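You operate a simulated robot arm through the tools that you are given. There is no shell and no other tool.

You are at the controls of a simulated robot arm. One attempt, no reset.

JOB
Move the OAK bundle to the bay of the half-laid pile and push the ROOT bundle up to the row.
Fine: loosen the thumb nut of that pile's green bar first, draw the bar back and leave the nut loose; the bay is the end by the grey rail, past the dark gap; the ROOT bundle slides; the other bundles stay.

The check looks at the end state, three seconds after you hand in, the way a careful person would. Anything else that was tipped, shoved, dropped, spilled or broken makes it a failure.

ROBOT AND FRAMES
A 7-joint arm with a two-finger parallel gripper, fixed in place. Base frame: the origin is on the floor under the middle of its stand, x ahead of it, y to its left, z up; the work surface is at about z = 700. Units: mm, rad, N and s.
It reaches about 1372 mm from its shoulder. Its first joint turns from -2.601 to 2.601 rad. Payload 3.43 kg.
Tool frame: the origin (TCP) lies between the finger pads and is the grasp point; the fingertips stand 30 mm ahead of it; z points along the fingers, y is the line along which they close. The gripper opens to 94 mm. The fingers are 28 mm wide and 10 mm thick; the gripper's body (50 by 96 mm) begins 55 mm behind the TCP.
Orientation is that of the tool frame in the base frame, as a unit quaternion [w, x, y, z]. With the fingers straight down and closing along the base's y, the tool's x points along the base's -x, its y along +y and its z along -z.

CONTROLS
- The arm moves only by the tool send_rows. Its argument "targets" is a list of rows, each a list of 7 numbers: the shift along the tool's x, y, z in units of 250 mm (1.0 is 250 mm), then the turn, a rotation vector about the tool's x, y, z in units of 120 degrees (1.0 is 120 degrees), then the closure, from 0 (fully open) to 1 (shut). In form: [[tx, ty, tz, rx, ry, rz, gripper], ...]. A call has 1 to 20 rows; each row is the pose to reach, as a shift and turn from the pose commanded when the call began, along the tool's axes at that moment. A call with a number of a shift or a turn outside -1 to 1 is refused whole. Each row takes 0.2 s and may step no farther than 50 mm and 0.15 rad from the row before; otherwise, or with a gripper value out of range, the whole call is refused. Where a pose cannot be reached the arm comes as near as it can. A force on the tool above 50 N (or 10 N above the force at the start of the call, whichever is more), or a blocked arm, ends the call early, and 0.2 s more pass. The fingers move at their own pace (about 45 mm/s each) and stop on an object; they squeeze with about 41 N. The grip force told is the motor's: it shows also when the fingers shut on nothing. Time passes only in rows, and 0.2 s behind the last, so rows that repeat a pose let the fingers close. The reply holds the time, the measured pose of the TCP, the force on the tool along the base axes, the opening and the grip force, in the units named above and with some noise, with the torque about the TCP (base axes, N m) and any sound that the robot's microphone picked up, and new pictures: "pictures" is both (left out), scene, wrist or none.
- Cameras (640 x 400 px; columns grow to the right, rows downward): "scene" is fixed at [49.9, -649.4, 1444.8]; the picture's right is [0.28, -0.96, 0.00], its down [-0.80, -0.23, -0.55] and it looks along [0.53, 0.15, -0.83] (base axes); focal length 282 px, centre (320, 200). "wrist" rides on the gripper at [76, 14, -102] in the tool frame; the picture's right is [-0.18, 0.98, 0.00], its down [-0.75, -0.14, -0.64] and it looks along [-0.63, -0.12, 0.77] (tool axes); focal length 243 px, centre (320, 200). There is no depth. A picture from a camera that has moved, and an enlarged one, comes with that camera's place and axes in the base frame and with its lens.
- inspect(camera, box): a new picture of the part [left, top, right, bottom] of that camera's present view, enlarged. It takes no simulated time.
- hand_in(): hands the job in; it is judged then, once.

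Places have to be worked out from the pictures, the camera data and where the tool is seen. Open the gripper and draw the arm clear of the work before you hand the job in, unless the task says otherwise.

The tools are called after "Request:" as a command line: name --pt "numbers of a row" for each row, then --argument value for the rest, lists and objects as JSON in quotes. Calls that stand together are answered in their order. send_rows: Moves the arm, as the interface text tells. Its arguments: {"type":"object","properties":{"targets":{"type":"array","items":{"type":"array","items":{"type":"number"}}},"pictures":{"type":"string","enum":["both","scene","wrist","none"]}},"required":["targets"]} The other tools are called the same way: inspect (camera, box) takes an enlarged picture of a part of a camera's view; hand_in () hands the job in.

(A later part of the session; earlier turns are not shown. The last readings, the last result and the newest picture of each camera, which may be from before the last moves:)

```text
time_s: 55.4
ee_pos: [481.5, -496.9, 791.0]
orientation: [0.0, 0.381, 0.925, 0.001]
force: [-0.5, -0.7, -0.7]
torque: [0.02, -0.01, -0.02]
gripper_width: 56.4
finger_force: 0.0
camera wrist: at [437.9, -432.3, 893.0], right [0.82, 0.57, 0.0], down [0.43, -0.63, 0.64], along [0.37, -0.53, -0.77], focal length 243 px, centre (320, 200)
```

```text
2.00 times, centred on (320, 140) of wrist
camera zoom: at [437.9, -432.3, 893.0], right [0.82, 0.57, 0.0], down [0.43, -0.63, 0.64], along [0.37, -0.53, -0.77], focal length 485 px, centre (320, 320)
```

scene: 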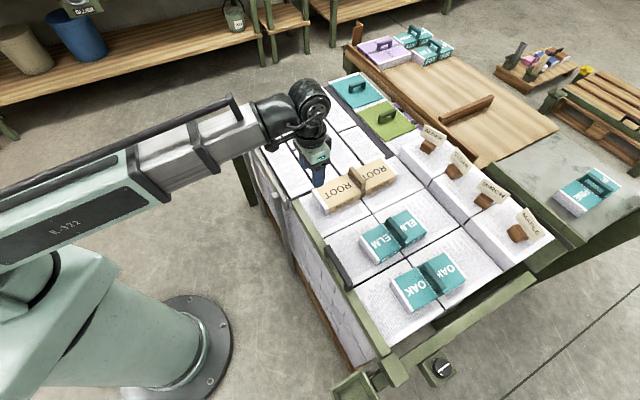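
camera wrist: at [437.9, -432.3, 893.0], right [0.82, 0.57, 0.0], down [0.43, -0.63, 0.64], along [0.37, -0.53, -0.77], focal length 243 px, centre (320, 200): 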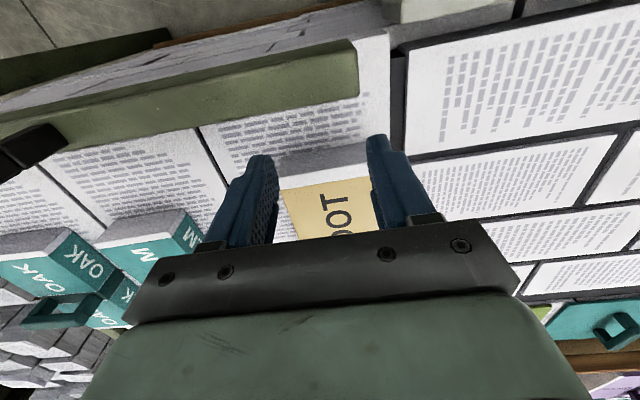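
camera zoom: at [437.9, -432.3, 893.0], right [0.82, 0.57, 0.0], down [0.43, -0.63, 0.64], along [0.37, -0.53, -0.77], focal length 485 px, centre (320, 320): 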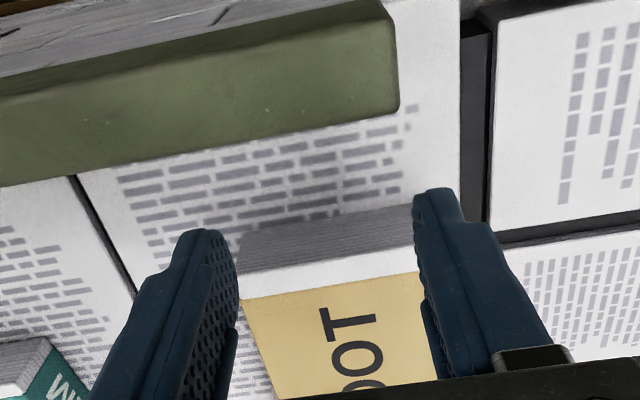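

The fingers line up with ROOT's end: about 12 mm clearance in front and ~16 mm behind. I descend until the tips are ~12 mm above the paper.

Request:
send_rows --pt "0 0 0.06 0 0 0 0.4" --pt "0 0 0.12 0 0 0 0.4" --pt "0 0 0.17 0 0 0 0.4" --pt "0 0 0.196 0 0 0 0.4" --pictures "both"

Request:
inspect --camera "wrist" --box '[200, 40, 440, 240]'

```text
time_s: 56.4
ee_pos: [483.3, -496.8, 742.1]
orientation: [0.0, 0.381, 0.924, 0.001]
force: [0.0, -0.5, 0.4]
torque: [0.05, -0.02, 0.02]
gripper_width: 56.5
finger_force: 0.1
camera wrist: at [438.8, -432.1, 843.3], right [0.82, 0.57, 0.0], down [0.43, -0.63, 0.64], along [0.37, -0.53, -0.77], focal length 243 px, centre (320, 200)
```

scene: 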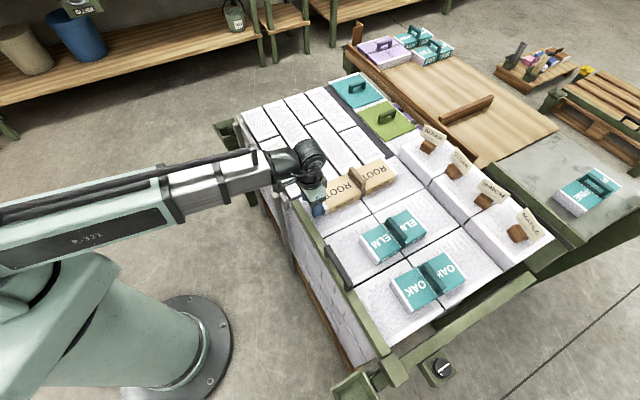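
wrist: 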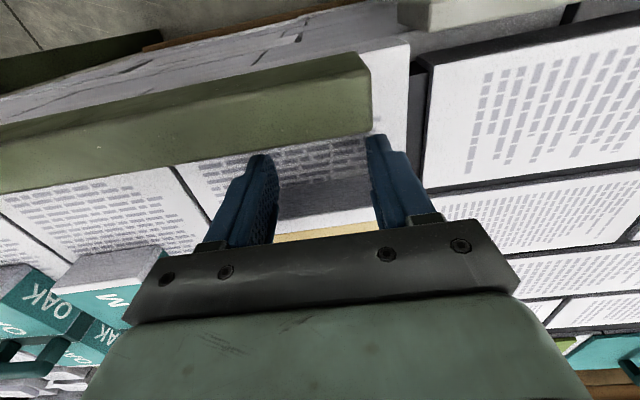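

```text
2.00 times, centred on (320, 140) of wrist
camera zoom: at [438.8, -432.1, 843.3], right [0.82, 0.57, 0.0], down [0.43, -0.63, 0.64], along [0.37, -0.53, -0.77], focal length 485 px, centre (320, 320)
```

zoom: 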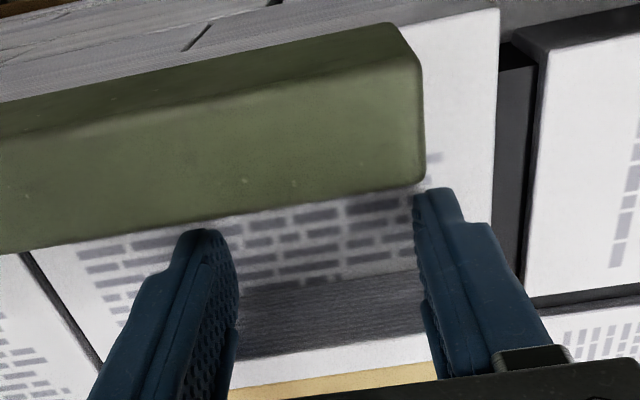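

Fingers are in the slot with no contact. I now push along +v slowly: ~12 mm to reach ROOT and ~45 mm of sliding, then check the remaining gap to the row.

Request:
send_rows --pt "-0.03 0 0 0 0 0 0.4" --pt "-0.055 0 0 0 0 0 0.4" --pt "-0.08 0 0 0 0 0 0.4" --pt "-0.105 0 0 0 0 0 0.4" --pt "-0.13 0 0 0 0 0 0.4" --pt "-0.155 0 0 0 0 0 0.4" --pt "-0.18 0 0 0 0 0 0.4" --pt "-0.205 0 0 0 0 0 0.4" --pt "-0.23 0 0 0 0 0 0.4" --pictures "both"

Request:
inspect --camera "scene" --box '[320, 120, 470, 230]'

```text
time_s: 58.4
ee_pos: [524.4, -538.0, 742.0]
orientation: [0.001, 0.382, 0.924, 0.0]
force: [-0.3, 0.7, -0.3]
torque: [0.03, 0.02, 0.04]
gripper_width: 56.3
finger_force: 0.0
camera wrist: at [479.8, -472.8, 844.1], right [0.82, 0.57, 0.0], down [0.43, -0.63, 0.64], along [0.37, -0.53, -0.77], focal length 243 px, centre (320, 200)
```

scene: 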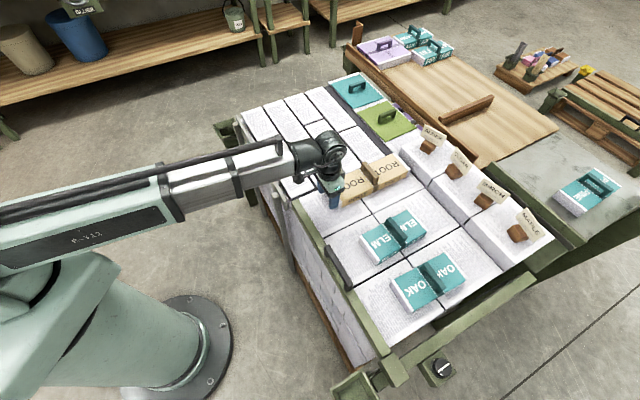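
wrist: 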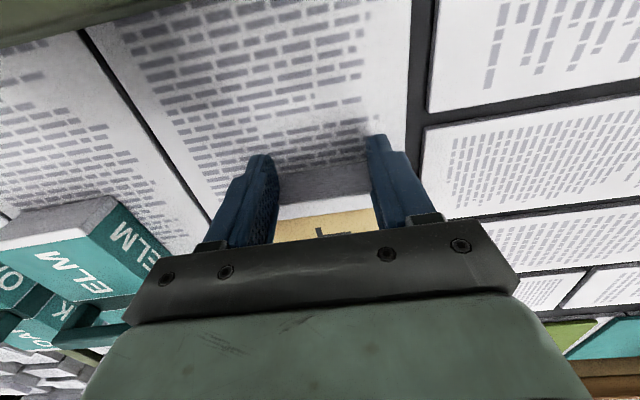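

```text
3.64 times, centred on (395, 175) of scene
camera zoom: at [49.9, -649.4, 1444.8], right [0.28, -0.96, 0.0], down [-0.8, -0.23, -0.55], along [0.53, 0.15, -0.83], focal length 1024 px, centre (47, 291)
```

zoom: 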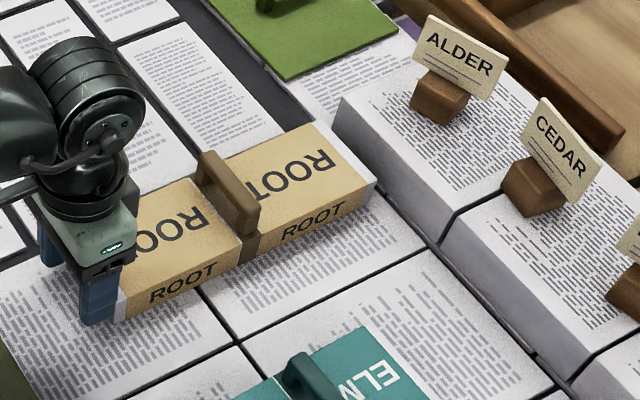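

ROOT slid about 45 mm and stays square; I estimate ~32–35 mm still open to the ALDER face. I push 20 mm more slowly and look again.

Request:
send_rows --pt "-0.02 0 0 0 0 0 0.4" --pt "-0.04 0 0 0 0 0 0.4" --pt "-0.06 0 0 0 0 0 0.4" --pt "-0.08 0 0 0 0 0 0.4" --pictures "scene"

Request:
inspect --camera "scene" --box '[370, 140, 450, 200]'

Request:
inspect --camera "wrist" --box '[200, 40, 440, 240]'

```text
time_s: 59.4
ee_pos: [538.0, -550.9, 739.6]
orientation: [0.0, 0.381, 0.924, 0.001]
force: [-3.3, 3.6, -0.9]
torque: [0.03, 0.02, -0.07]
gripper_width: 56.7
finger_force: 0.1
```

scene: 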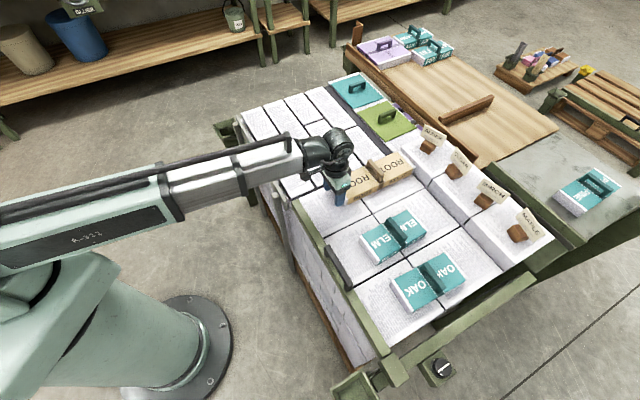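

```text
6.67 times, centred on (410, 170) of scene
camera zoom: at [49.9, -649.4, 1444.8], right [0.28, -0.96, 0.0], down [-0.8, -0.23, -0.55], along [0.53, 0.15, -0.83], focal length 1878 px, centre (-280, 400)
```

zoom: 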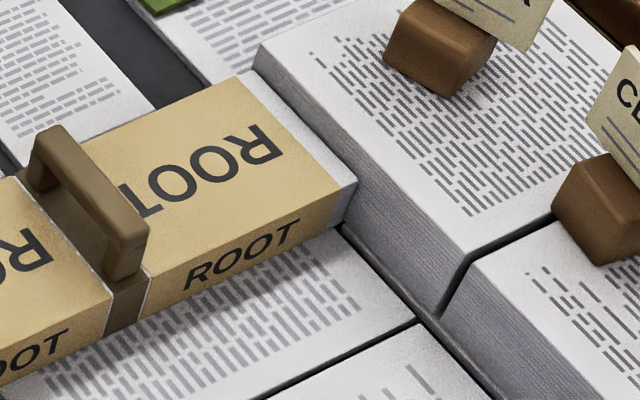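

```text
2.00 times, centred on (320, 140) of wrist
camera zoom: at [494.8, -487.4, 843.5], right [0.82, 0.57, 0.0], down [0.43, -0.63, 0.64], along [0.36, -0.53, -0.77], focal length 485 px, centre (320, 320)
```

zoom: 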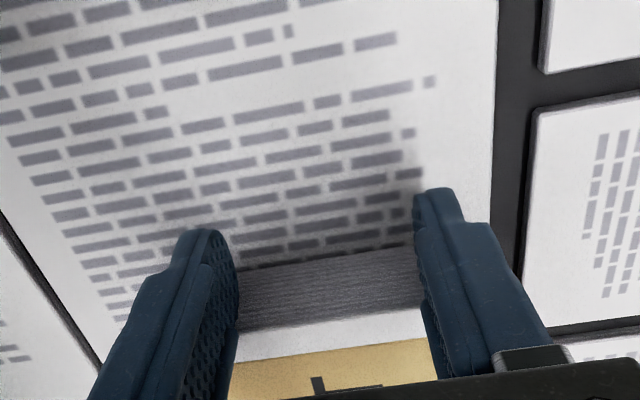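

ROOT's far end is now right at ALDER's face with a small 5 N reaction. I zoom closer to see whether it touches.

Request:
inspect --camera "scene" --box '[395, 140, 435, 170]'

Request:
inspect --camera "scene" --box '[405, 158, 435, 180]'

```text
13.33 times, centred on (415, 155) of scene
camera zoom: at [49.9, -649.4, 1444.8], right [0.28, -0.96, 0.0], down [-0.8, -0.23, -0.55], along [0.53, 0.15, -0.83], focal length 3756 px, centre (-947, 800)
```

zoom: 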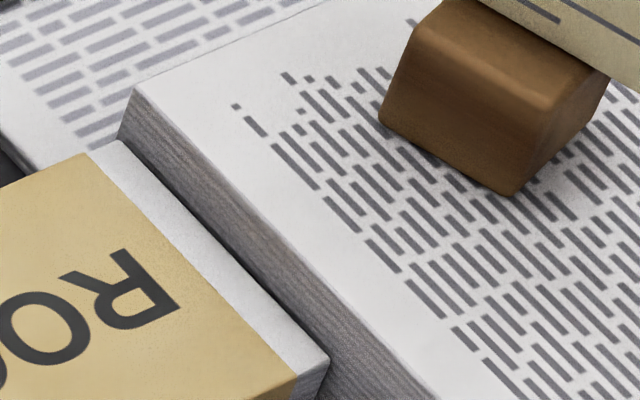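

```text
16.00 times, centred on (420, 169) of scene
camera zoom: at [49.9, -649.4, 1444.8], right [0.28, -0.96, 0.0], down [-0.8, -0.23, -0.55], along [0.53, 0.15, -0.83], focal length 4507 px, centre (-1280, 696)
```

zoom: 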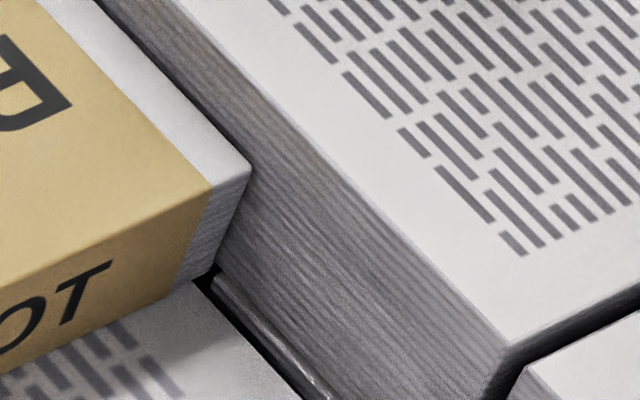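

ROOT's end is within about 2 mm of ALDER's face, perhaps touching. I nudge 1.5 mm more in tiny steps and read the force.

Request:
send_rows --pt "-0.003 0 0 0 0 0 0.4" --pt "-0.006 0 0 0 0 0 0.4" --pictures "none"

Request:
inspect --camera "scene" --box '[405, 158, 435, 180]'

```text
time_s: 60.0
ee_pos: [538.5, -551.0, 741.7]
orientation: [0.0, 0.381, 0.925, 0.003]
force: [-7.4, 10.5, -2.3]
torque: [0.1, 0.14, 0.09]
gripper_width: 56.2
finger_force: 0.1
```

```text
16.00 times, centred on (420, 169) of scene
camera zoom: at [49.9, -649.4, 1444.8], right [0.28, -0.96, 0.0], down [-0.8, -0.23, -0.55], along [0.53, 0.15, -0.83], focal length 4507 px, centre (-1280, 696)
```

zoom: 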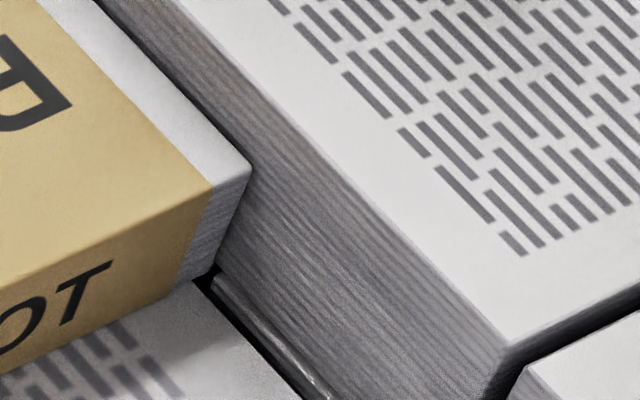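

The force rose to 13 N with no motion at all of ROOT or ALDER, which suggests contact. I back the fingers off 12 mm, lift, and look straight down at the joint to verify.

Request:
send_rows --pt "0.02 0 0 0 0 0 0.4" --pt "0.05 0 0 0 0 0 0.4" --pt "0.05 0 -0.1 0 0 0 0.4" --pt "0.05 0 -0.25 0 0 0 0.4" --pt "0.05 0 -0.42 0 0 0 0.4" --pt "-0.05 0 -0.58 0 0 0 0.4" --pt "-0.2 0 -0.7 0 0 0 0.4" --pt "-0.38 0 -0.76 0 0 0 0.4" --pt "-0.56 0 -0.8 0 0 0 0.4" --pt "-0.74 0 -0.84 0 0 0 0.4" --pt "-0.92 0 -0.88 0 0 0 0.4" --pictures "both"

Request:
inspect --camera "wrist" --box '[200, 0, 440, 200]'

```text
time_s: 62.4
ee_pos: [701.6, -712.8, 961.0]
orientation: [0.0, 0.382, 0.924, 0.002]
force: [-0.8, 0.9, -0.2]
torque: [-0.03, 0.0, -0.01]
gripper_width: 56.4
finger_force: 0.0
camera wrist: at [656.5, -649.1, 1062.3], right [0.82, 0.57, 0.0], down [0.43, -0.63, 0.64], along [0.37, -0.53, -0.77], focal length 243 px, centre (320, 200)
```

scene: 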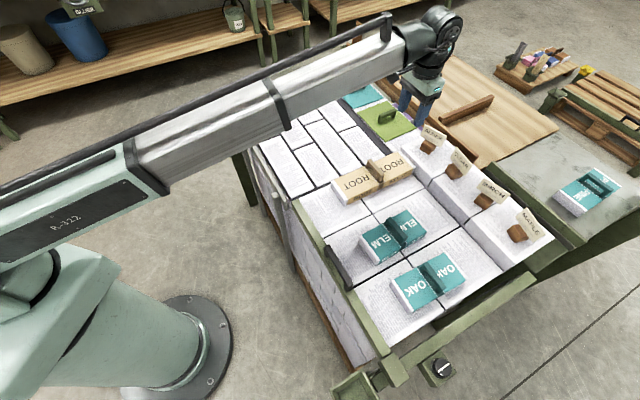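
wrist: 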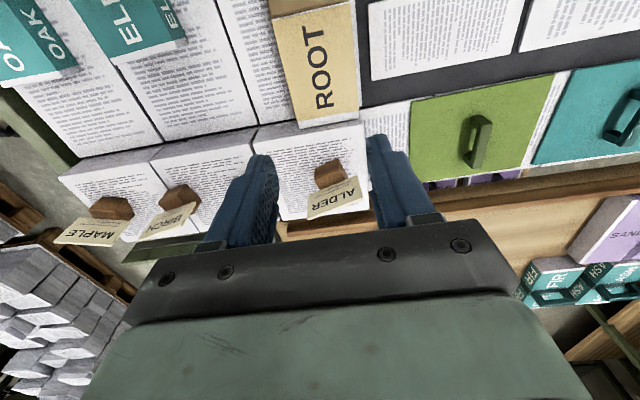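

```text
2.00 times, centred on (320, 100) of wrist
camera zoom: at [656.5, -649.1, 1062.3], right [0.82, 0.57, 0.0], down [0.43, -0.63, 0.64], along [0.37, -0.53, -0.77], focal length 485 px, centre (320, 400)
```

zoom: 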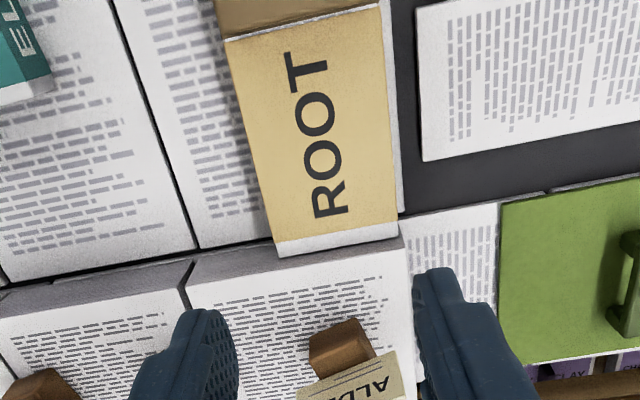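

Request:
inspect --camera "wrist" --box '[320, 90, 380, 140]'

Request:
inspect --camera "wrist" --box '[270, 100, 330, 150]'

```text
8.00 times, centred on (350, 115) of wrist
camera zoom: at [656.5, -649.1, 1062.3], right [0.82, 0.57, 0.0], down [0.43, -0.63, 0.64], along [0.37, -0.53, -0.77], focal length 1941 px, centre (80, 880)
```

zoom: 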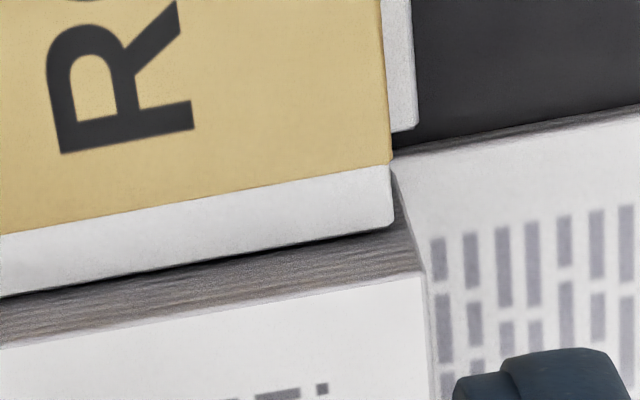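

```text
8.00 times, centred on (300, 125) of wrist
camera zoom: at [656.5, -649.1, 1062.3], right [0.82, 0.57, 0.0], down [0.43, -0.63, 0.64], along [0.37, -0.53, -0.77], focal length 1941 px, centre (480, 800)
```

zoom: 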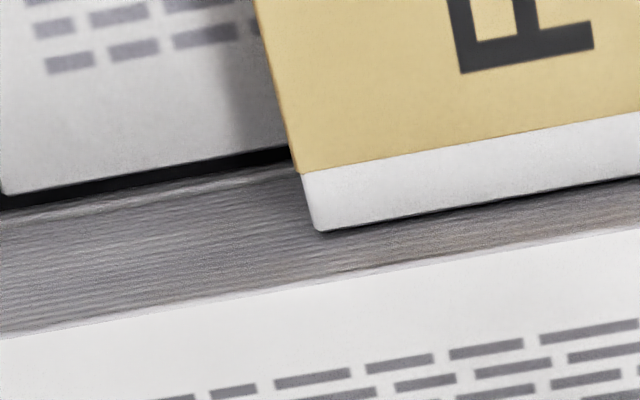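

The look-down view shows ROOT's far edge lying directly against ALDER's face along its whole width (within ~1 mm), with ALDER unmoved. ROOT is done; now I go to OAK at about (340, -860), turning the fingers to close along v across its handle.

Request:
send_rows --pt "0.04 -0.1 0 0 0 -0.05 0.3" --pt "0.12 -0.27 0 0 0 -0.11 0.3" --pt "0.19 -0.44 0 0 0 -0.18 0.3" --pt "0.26 -0.61 0 0 0 -0.25 0.3" --pt "0.33 -0.78 0 0 0 -0.31 0.3" --pt "0.4 -0.95 0 0 0 -0.375 0.3" --pictures "none"

Request:
send_rows --pt "0.08 -0.03 0.03 0 0 -0.06 0.3" --pt "0.18 -0.07 0.07 0 0 -0.12 0.3" --pt "0.28 -0.11 0.11 0 0 -0.18 0.3" --pt "0.38 -0.15 0.15 0 0 -0.25 0.3" --pt "0.46 -0.19 0.2 0 0 -0.31 0.3" --pt "0.492 -0.2 0.244 0 0 -0.375 0.3" --pictures "both"

```text
time_s: 63.8
ee_pos: [464.0, -813.6, 958.2]
orientation: [0.0, -0.003, 1.0, 0.001]
force: [-0.6, -0.3, 0.0]
torque: [0.02, 0.0, -0.02]
gripper_width: 65.7
finger_force: 0.0
```

```text
time_s: 65.2
ee_pos: [341.7, -863.2, 898.1]
orientation: [0.0, -0.385, 0.923, 0.0]
force: [-1.1, 0.6, -0.2]
torque: [0.02, 0.03, 0.0]
gripper_width: 65.8
finger_force: 0.0
camera wrist: at [278.0, -907.7, 999.8], right [-0.57, 0.82, 0.0], down [0.63, 0.44, 0.64], along [0.53, 0.37, -0.77], focal length 243 px, centre (320, 200)
```

scene: 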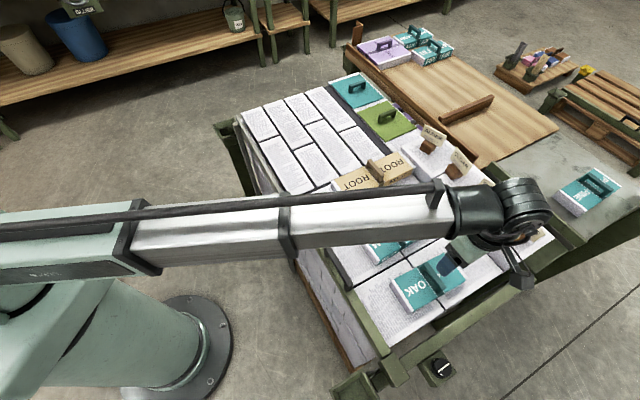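
wrist: 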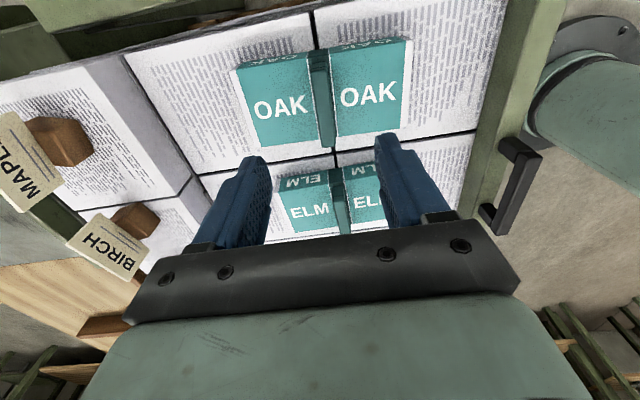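

Request:
inspect --camera "wrist" --box '[220, 20, 430, 180]'

```text
2.50 times, centred on (325, 100) of wrist
camera zoom: at [278.0, -907.7, 999.8], right [-0.57, 0.82, 0.0], down [0.63, 0.44, 0.64], along [0.53, 0.37, -0.77], focal length 606 px, centre (308, 450)
```

zoom: 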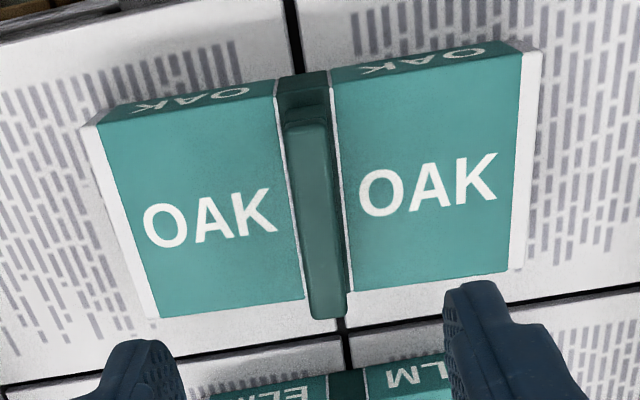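

OAK's handle centre is at about (342, -859, 765), ~13 mm thick. I centre over it and descend to just above it.

Request:
send_rows --pt "-0.015 0.012 0.1 0 0 0 0.4" --pt "-0.015 0.012 0.25 0 0 0 0.4" --pt "-0.015 0.012 0.38 0 0 0 0.4" --pictures "wrist"

Request:
inspect --camera "wrist" --box '[220, 60, 420, 220]'

```text
time_s: 66.0
ee_pos: [342.0, -859.1, 802.2]
orientation: [0.001, -0.385, 0.923, 0.001]
force: [0.2, 0.0, 0.0]
torque: [0.01, -0.01, 0.02]
gripper_width: 56.5
finger_force: 0.0
camera wrist: at [278.5, -902.1, 904.9], right [-0.57, 0.82, 0.0], down [0.63, 0.43, 0.64], along [0.53, 0.37, -0.77], focal length 243 px, centre (320, 200)
```

wrist: 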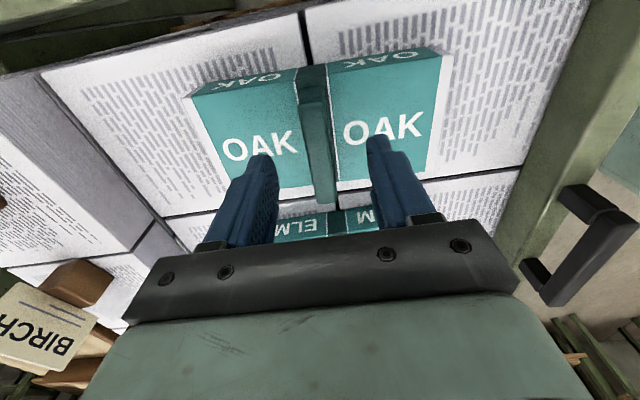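

```text
2.50 times, centred on (320, 140) of wrist
camera zoom: at [278.5, -902.1, 904.9], right [-0.57, 0.82, 0.0], down [0.63, 0.43, 0.64], along [0.53, 0.37, -0.77], focal length 606 px, centre (320, 350)
```

zoom: 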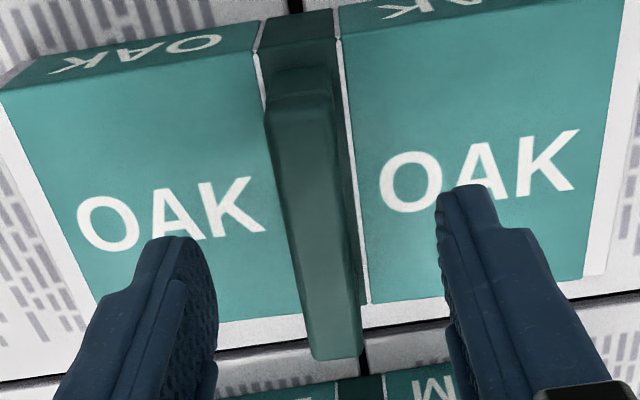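

The handle is centred under the tool and turned about 3° clockwise from the pile axis, so I match that yaw, descend 27 mm to straddle it, and close.

Request:
send_rows --pt "0 0 0.04 0 0 0.025 0.4" --pt "0 0 0.08 0 0 0.025 0.4" --pt "0 0 0.108 0 0 0.025 0.4" --pictures "wrist"

Request:
inspect --camera "wrist" --box '[220, 60, 420, 220]'

```text
time_s: 66.8
ee_pos: [341.0, -858.5, 777.0]
orientation: [0.001, -0.359, 0.933, 0.0]
force: [-0.8, 0.3, 0.4]
torque: [0.0, -0.01, -0.01]
gripper_width: 56.4
finger_force: 0.0
camera wrist: at [274.9, -899.0, 879.0], right [-0.52, 0.85, 0.0], down [0.65, 0.4, 0.64], along [0.55, 0.34, -0.77], focal length 243 px, centre (320, 200)
```

wrist: 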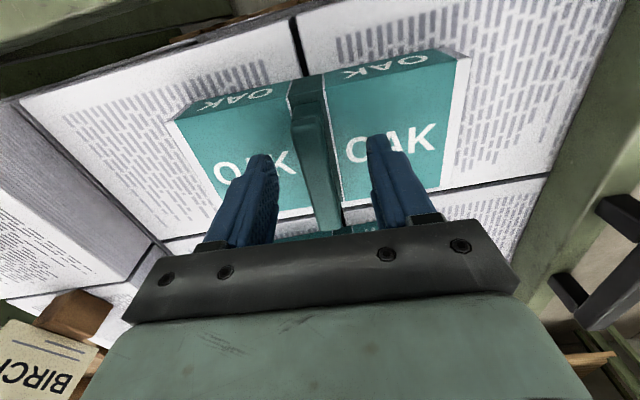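

```text
2.50 times, centred on (320, 140) of wrist
camera zoom: at [274.9, -899.0, 879.0], right [-0.52, 0.85, 0.0], down [0.65, 0.4, 0.64], along [0.55, 0.34, -0.77], focal length 606 px, centre (320, 350)
```

zoom: 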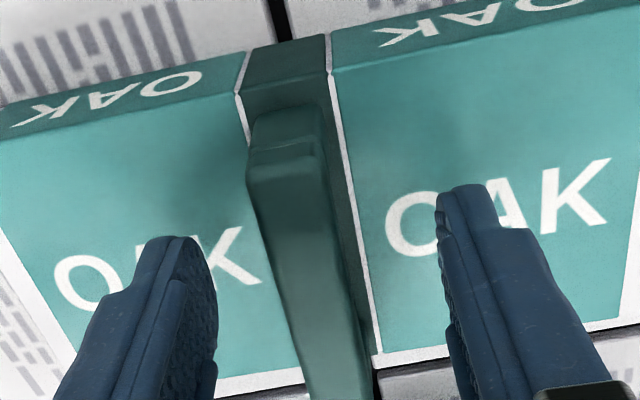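

The handle sits about 2 mm left of the middle; I correct and close on it.

Request:
send_rows --pt "0 -0.008 0 0 0 0 0.4" --pt "0 -0.008 0 0 0 0 1" --pt "0 -0.008 0 0 0 0 1" --pt "0 -0.008 0 0 0 0 1" --pt "0 -0.008 0 0 0 0 1" --pictures "wrist"

Request:
inspect --camera "wrist" --box '[220, 60, 420, 220]'

```text
time_s: 68.0
ee_pos: [342.9, -860.0, 777.2]
orientation: [0.001, -0.36, 0.933, 0.0]
force: [-0.2, 0.6, 0.7]
torque: [-0.05, 0.04, 0.09]
gripper_width: 15.7
finger_force: 41.2
camera wrist: at [277.0, -900.4, 879.5], right [-0.52, 0.85, 0.0], down [0.65, 0.4, 0.64], along [0.55, 0.34, -0.77], focal length 243 px, centre (320, 200)
```

wrist: 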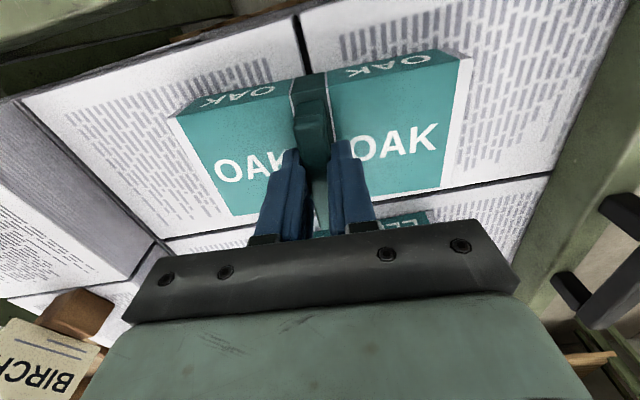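

```text
2.50 times, centred on (320, 140) of wrist
camera zoom: at [277.0, -900.4, 879.5], right [-0.52, 0.85, 0.0], down [0.65, 0.4, 0.64], along [0.55, 0.34, -0.77], focal length 606 px, centre (320, 350)
```

zoom: 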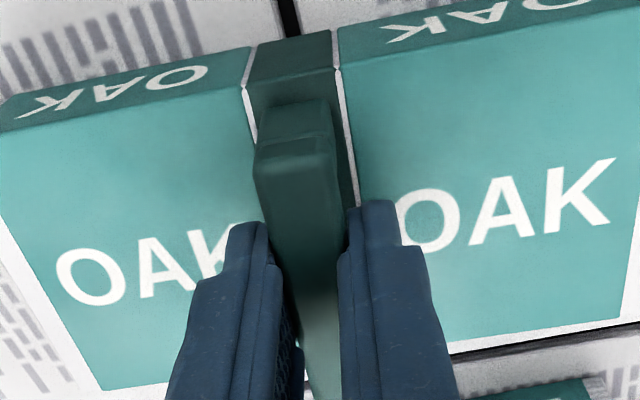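

The handle is gripped (15.7 mm, 41 N). I lift 25 mm slowly and read the load.

Request:
send_rows --pt "0 0 -0.02 0 0 0 1" --pt "0 0 -0.05 0 0 0 1" --pt "0 0 -0.08 0 0 0 1" --pt "0 0 -0.1 0 0 0 1" --pt "0 0 -0.1 0 0 0 1" --pictures "both"

```text
time_s: 69.2
ee_pos: [341.6, -861.2, 803.3]
orientation: [0.001, -0.361, 0.933, 0.001]
force: [-0.4, -0.1, -2.3]
torque: [-0.01, 0.01, 0.03]
gripper_width: 15.7
finger_force: 41.1
camera wrist: at [275.7, -901.1, 904.2], right [-0.52, 0.85, 0.0], down [0.65, 0.4, 0.64], along [0.55, 0.34, -0.77], focal length 243 px, centre (320, 200)
```

scene: 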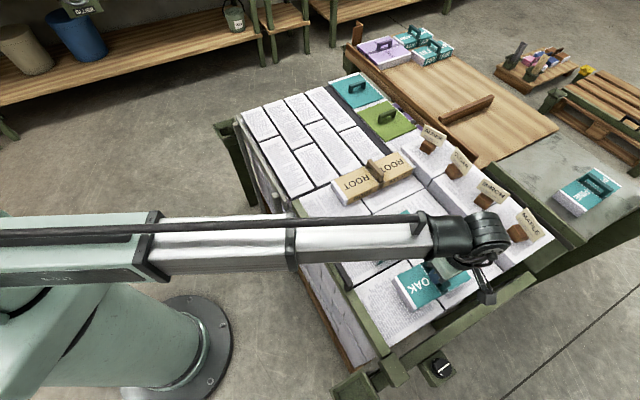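
wrist: 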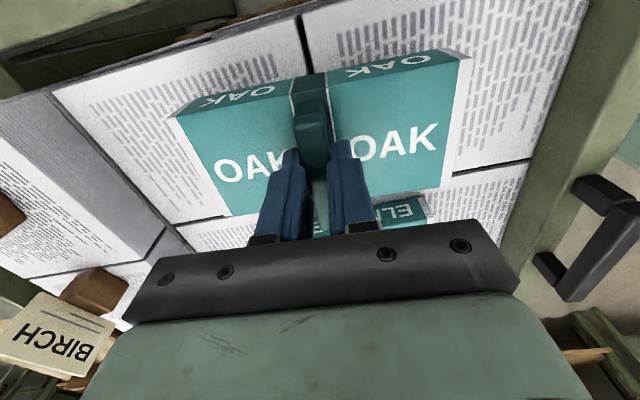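

OAK is off the paper and hangs level; it is light. I raise it to clear the other handles and carry it along the pile toward the narrow-ream bay.

Request:
send_rows --pt "0 0 -0.1 0 0 0 1" --pt "0 0 -0.22 0 0 0 1" --pt "0 0 -0.34 0 0 0 1" --pt "-0.08 0.0 -0.36 0 0 0 1" --pt "-0.22 0.0 -0.36 0 0 0 1" --pt "-0.38 0.0 -0.36 0 0 0 1" --pt "-0.54 0.02 -0.36 0 0 0 1" --pt "-0.7 0.03 -0.36 0 0 0 1" --pt "-0.86 0.04 -0.36 0 0 0 1" --pictures "scene"

Request:
send_rows --pt "-0.12 0.01 0 0 0 0 1" --pt "-0.28 0.02 0 0 0 0 1" --pt "-0.44 0.03 0 0 0 0 1" --pt "-0.6 0.04 0 0 0 0 1" --pt "-0.76 0.05 0 0 0 0 1" --pt "-0.9 0.06 0 0 0 0 1" --pictures "both"

```text
time_s: 71.2
ee_pos: [493.8, -707.2, 896.4]
orientation: [0.001, -0.359, 0.933, 0.0]
force: [0.4, 0.2, -3.0]
torque: [-0.02, 0.01, 0.01]
gripper_width: 15.5
finger_force: 41.3
```

scene: 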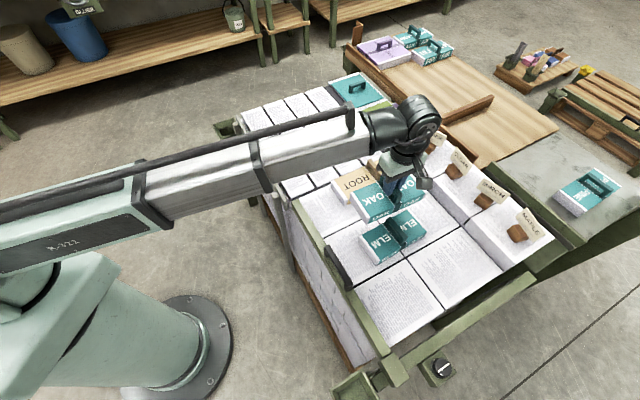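

```text
time_s: 72.6
ee_pos: [650.2, -546.5, 894.3]
orientation: [0.0, -0.359, 0.933, 0.0]
force: [0.5, -0.5, -2.4]
torque: [0.0, 0.04, -0.02]
gripper_width: 15.6
finger_force: 40.3
camera wrist: at [584.1, -587.2, 996.8], right [-0.52, 0.85, 0.0], down [0.65, 0.4, 0.64], along [0.55, 0.34, -0.77], focal length 243 px, centre (320, 200)
```

scene: 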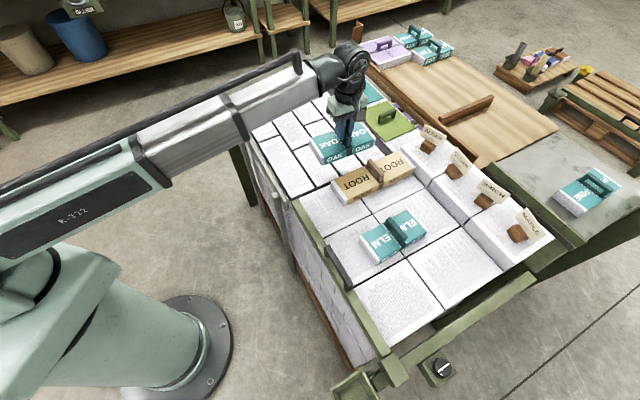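
wrist: 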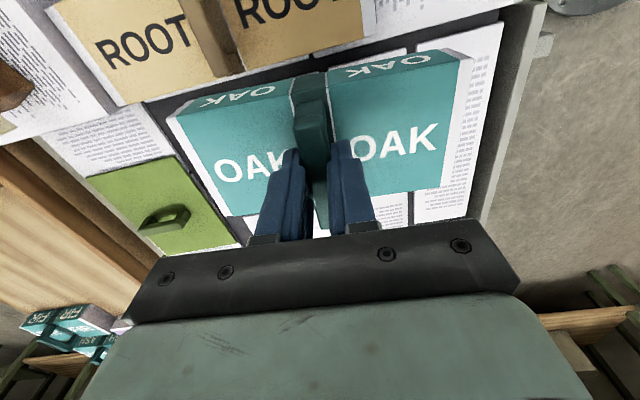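

OAK is clear above the dark gap. I carry it on ~200 mm to over the middle of the narrow-ream bay and square it to the pile.

Request:
send_rows --pt "-0.12 0.01 0 0 0 0 1" --pt "-0.28 0.025 0 0 0 -0.01 1" --pt "-0.44 0.04 0 0 0 -0.02 1" --pt "-0.6 0.055 0 0 0 -0.0243 1" --pt "-0.74 0.07 0 0 0 -0.0243 1" --pt "-0.797 0.073 0 0 0 -0.0243 1" --pt "-0.797 0.073 0 0 0 -0.0243 1" --pictures "both"

Request:
inspect --camera "scene" --box '[220, 50, 440, 210]'

Request:
inspect --camera "wrist" --box '[0, 0, 640, 250]'

```text
time_s: 74.2
ee_pos: [789.0, -396.5, 891.6]
orientation: [0.001, -0.384, 0.923, 0.0]
force: [0.1, -0.2, -2.8]
torque: [-0.02, 0.01, 0.0]
gripper_width: 15.5
finger_force: 41.0
camera wrist: at [724.0, -440.3, 994.6], right [-0.57, 0.82, 0.0], down [0.63, 0.43, 0.64], along [0.53, 0.36, -0.77], focal length 243 px, centre (320, 200)
```

scene: 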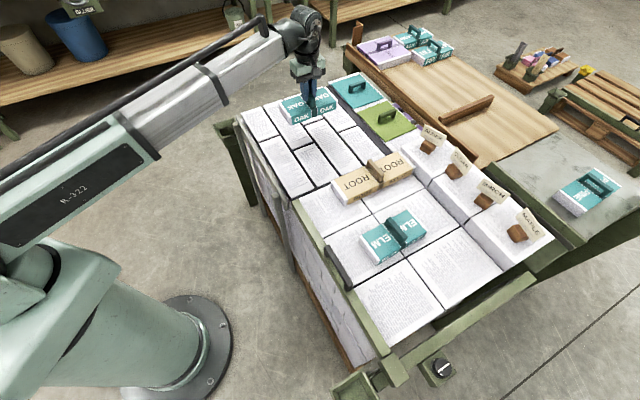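
wrist: 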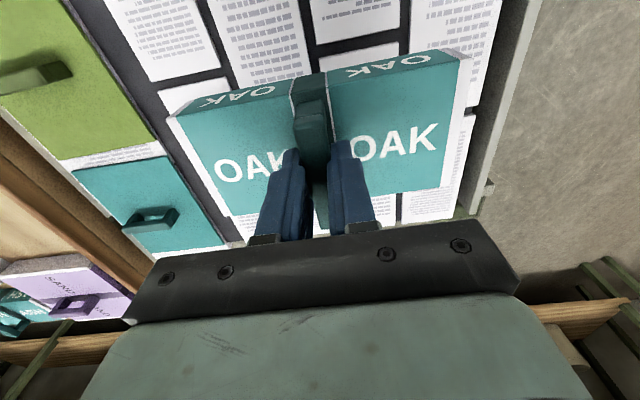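

```text
2.50 times, centred on (330, 130) of scene
camera zoom: at [49.9, -649.4, 1444.8], right [0.28, -0.96, 0.0], down [-0.8, -0.23, -0.55], along [0.53, 0.15, -0.83], focal length 704 px, centre (295, 375)
```

zoom: 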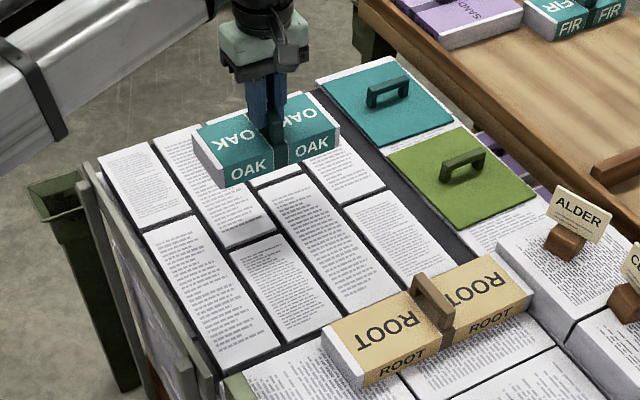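

```text
1.00 times, centred on (320, 125) of wrist (not enlarged: the box is as wide or as high as the picture)
camera zoom: at [724.0, -440.3, 994.6], right [-0.57, 0.82, 0.0], down [0.63, 0.43, 0.64], along [0.53, 0.36, -0.77], focal length 243 px, centre (320, 275)
```

zoom: 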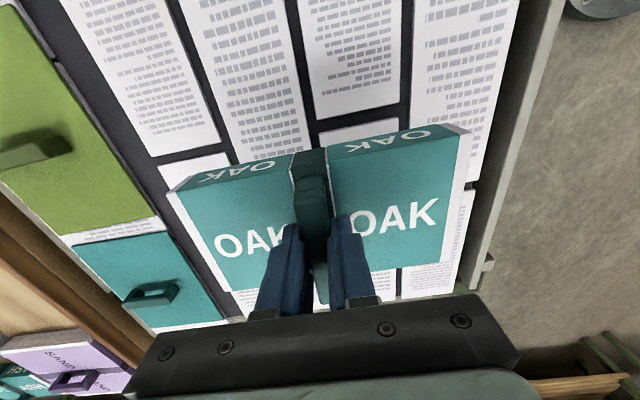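

OAK hangs over the middle of the bay (v≈838, w≈277), square to the pile, beside the grey rail. I lower it to about 15 mm above the expected surface and check.

Request:
send_rows --pt "0 0 0.08 0 0 0 1" --pt "0 0 0.18 0 0 0 1" --pt "0 0 0.28 0 0 0 1" --pt "0 0 0.36 0 0 0 1" --pt "0 0 0.39 0 0 0 1" --pictures "both"

Request:
inspect --camera "scene" --box '[250, 70, 390, 180]'

```text
time_s: 75.4
ee_pos: [787.8, -399.2, 794.4]
orientation: [0.001, -0.384, 0.924, 0.0]
force: [-0.2, 0.4, -2.0]
torque: [0.01, 0.01, -0.03]
gripper_width: 15.2
finger_force: 41.1
camera wrist: at [723.2, -441.5, 896.7], right [-0.57, 0.82, 0.0], down [0.63, 0.43, 0.64], along [0.53, 0.36, -0.77], focal length 243 px, centre (320, 200)
```

scene: 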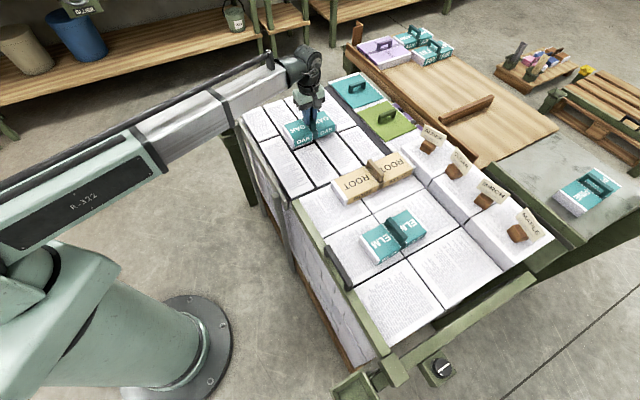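
wrist: 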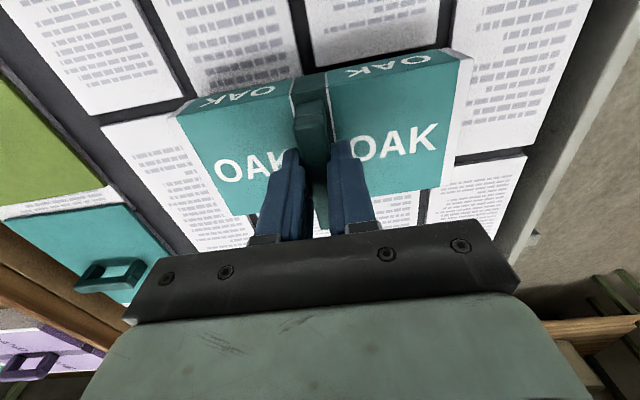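

```text
3.64 times, centred on (320, 125) of scene
camera zoom: at [49.9, -649.4, 1444.8], right [0.28, -0.96, 0.0], down [-0.8, -0.23, -0.55], along [0.53, 0.15, -0.83], focal length 1024 px, centre (320, 473)
```

zoom: 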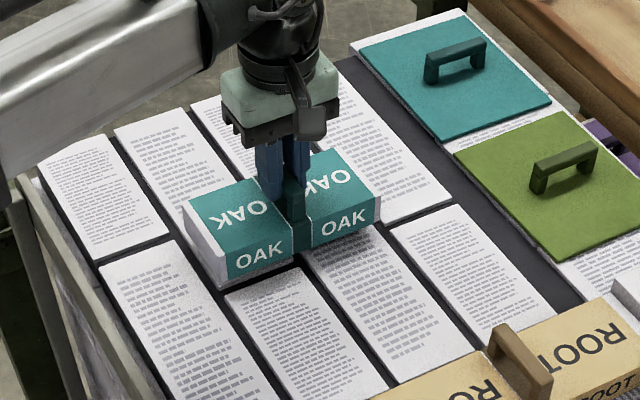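

OAK is a little above the reams and fully over the bay. I lower it the last ~16 mm gently and read the force.

Request:
send_rows --pt "0 0 0.02 0 0 0 1" --pt "0 0 0.036 0 0 0 1" --pt "0 0 0.05 0 0 0 1" --pt "0 0 0.06 0 0 0 1" --pt "0 0 0.064 0 0 0 1" --pictures "scene"

Request:
inspect --camera "scene" --box '[270, 90, 350, 150]'

```text
time_s: 76.6
ee_pos: [787.3, -399.1, 780.4]
orientation: [0.001, -0.383, 0.924, 0.001]
force: [-0.3, -0.4, -2.7]
torque: [-0.01, 0.01, 0.02]
gripper_width: 15.6
finger_force: 41.4
```

scene: 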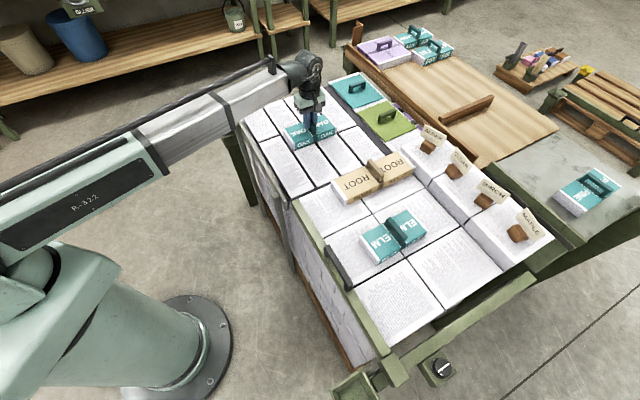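

```text
6.67 times, centred on (310, 120) of scene
camera zoom: at [49.9, -649.4, 1444.8], right [0.28, -0.96, 0.0], down [-0.8, -0.23, -0.55], along [0.53, 0.15, -0.83], focal length 1878 px, centre (387, 733)
```

zoom: 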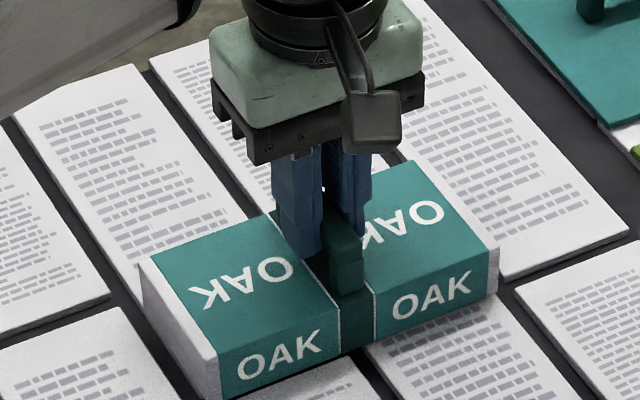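

Still hanging (force unchanged at −2.7 N). I lower 4 mm more in 1 mm steps.

Request:
send_rows --pt "0 0 0.005 0 0 0 1" --pt "0 0 0.01 0 0 0 1" --pt "0 0 0.016 0 0 0 1" --pictures "none"

```text
time_s: 77.4
ee_pos: [788.1, -399.1, 777.8]
orientation: [0.001, -0.384, 0.923, 0.0]
force: [-2.2, 0.4, 13.9]
torque: [0.03, 0.12, -0.01]
gripper_width: 15.5
finger_force: 40.9
```

Contact: the reaction is now +14 N at TCP z≈778, so the bay is level with the rest. I ease up 1 mm, open the fingers and lift straight up.

Request:
send_rows --pt "0 0 -0.005 0 0 0 1" --pt "0 0 -0.005 0 0 0 0.9" --pt "0 0 -0.005 0 0 0 0.7" --pt "0 0 -0.005 0 0 0 0.6" --pt "0 0 -0.005 0 0 0 0.6" --pt "0 0 -0.05 0 0 0 0.6" --pt "0 0 -0.14 0 0 0 0.6" --pt "0 0 -0.28 0 0 0 0.6" --pt "0 0 -0.45 0 0 0 0.5" --pt "0 0 -0.6 0 0 0 0.3" --pictures "both"

Request:
inspect --camera "scene" --box '[230, 60, 400, 190]'

Request:
inspect --camera "wrist" --box '[80, 0, 600, 250]'

```text
time_s: 79.6
ee_pos: [787.5, -400.5, 926.0]
orientation: [0.001, -0.384, 0.923, 0.0]
force: [0.0, 1.0, 0.0]
torque: [-0.03, 0.03, 0.0]
gripper_width: 66.0
finger_force: 0.0
camera wrist: at [723.7, -444.5, 1028.2], right [-0.57, 0.82, 0.0], down [0.63, 0.43, 0.64], along [0.53, 0.36, -0.77], focal length 243 px, centre (320, 200)
```

scene: 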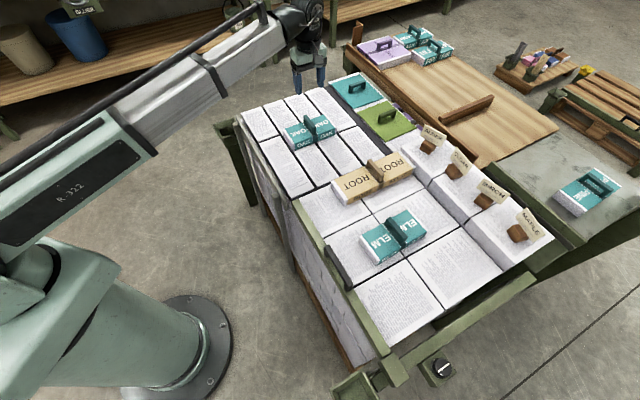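
wrist: 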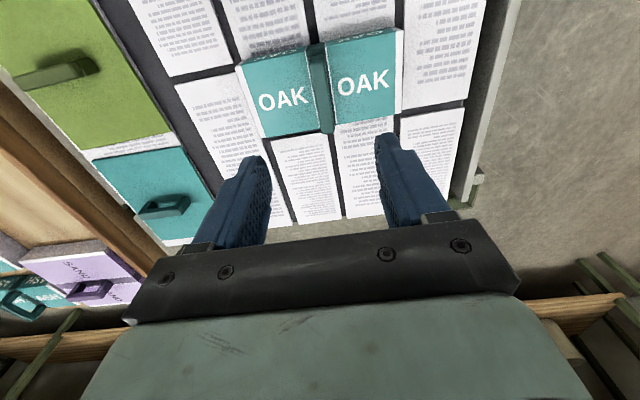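

```text
3.08 times, centred on (315, 125) of scene
camera zoom: at [49.9, -649.4, 1444.8], right [0.28, -0.96, 0.0], down [-0.8, -0.23, -0.55], along [0.53, 0.15, -0.83], focal length 867 px, centre (335, 431)
```

zoom: 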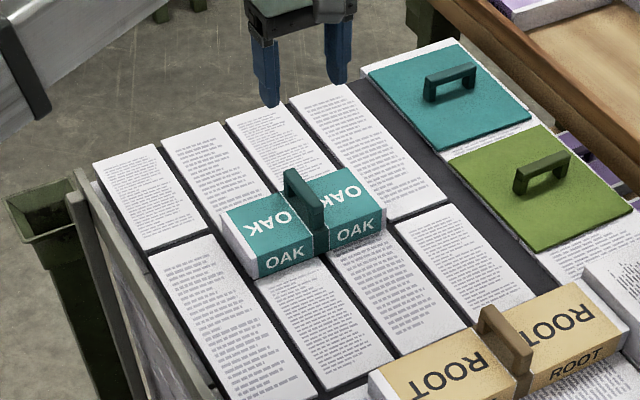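

```text
1.23 times, centred on (340, 125) of wrist
camera zoom: at [723.7, -444.5, 1028.2], right [-0.57, 0.82, 0.0], down [0.63, 0.43, 0.64], along [0.53, 0.36, -0.77], focal length 299 px, centre (295, 292)
```

zoom: 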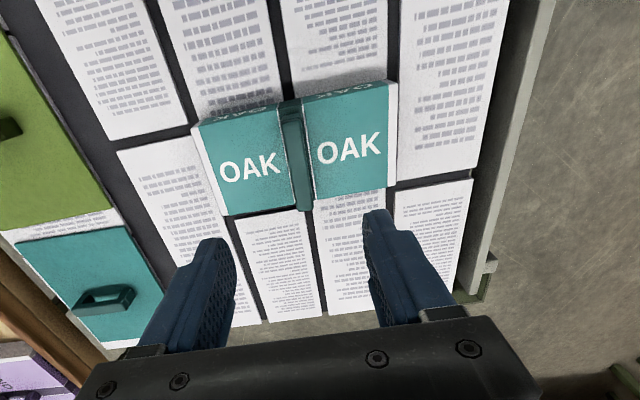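

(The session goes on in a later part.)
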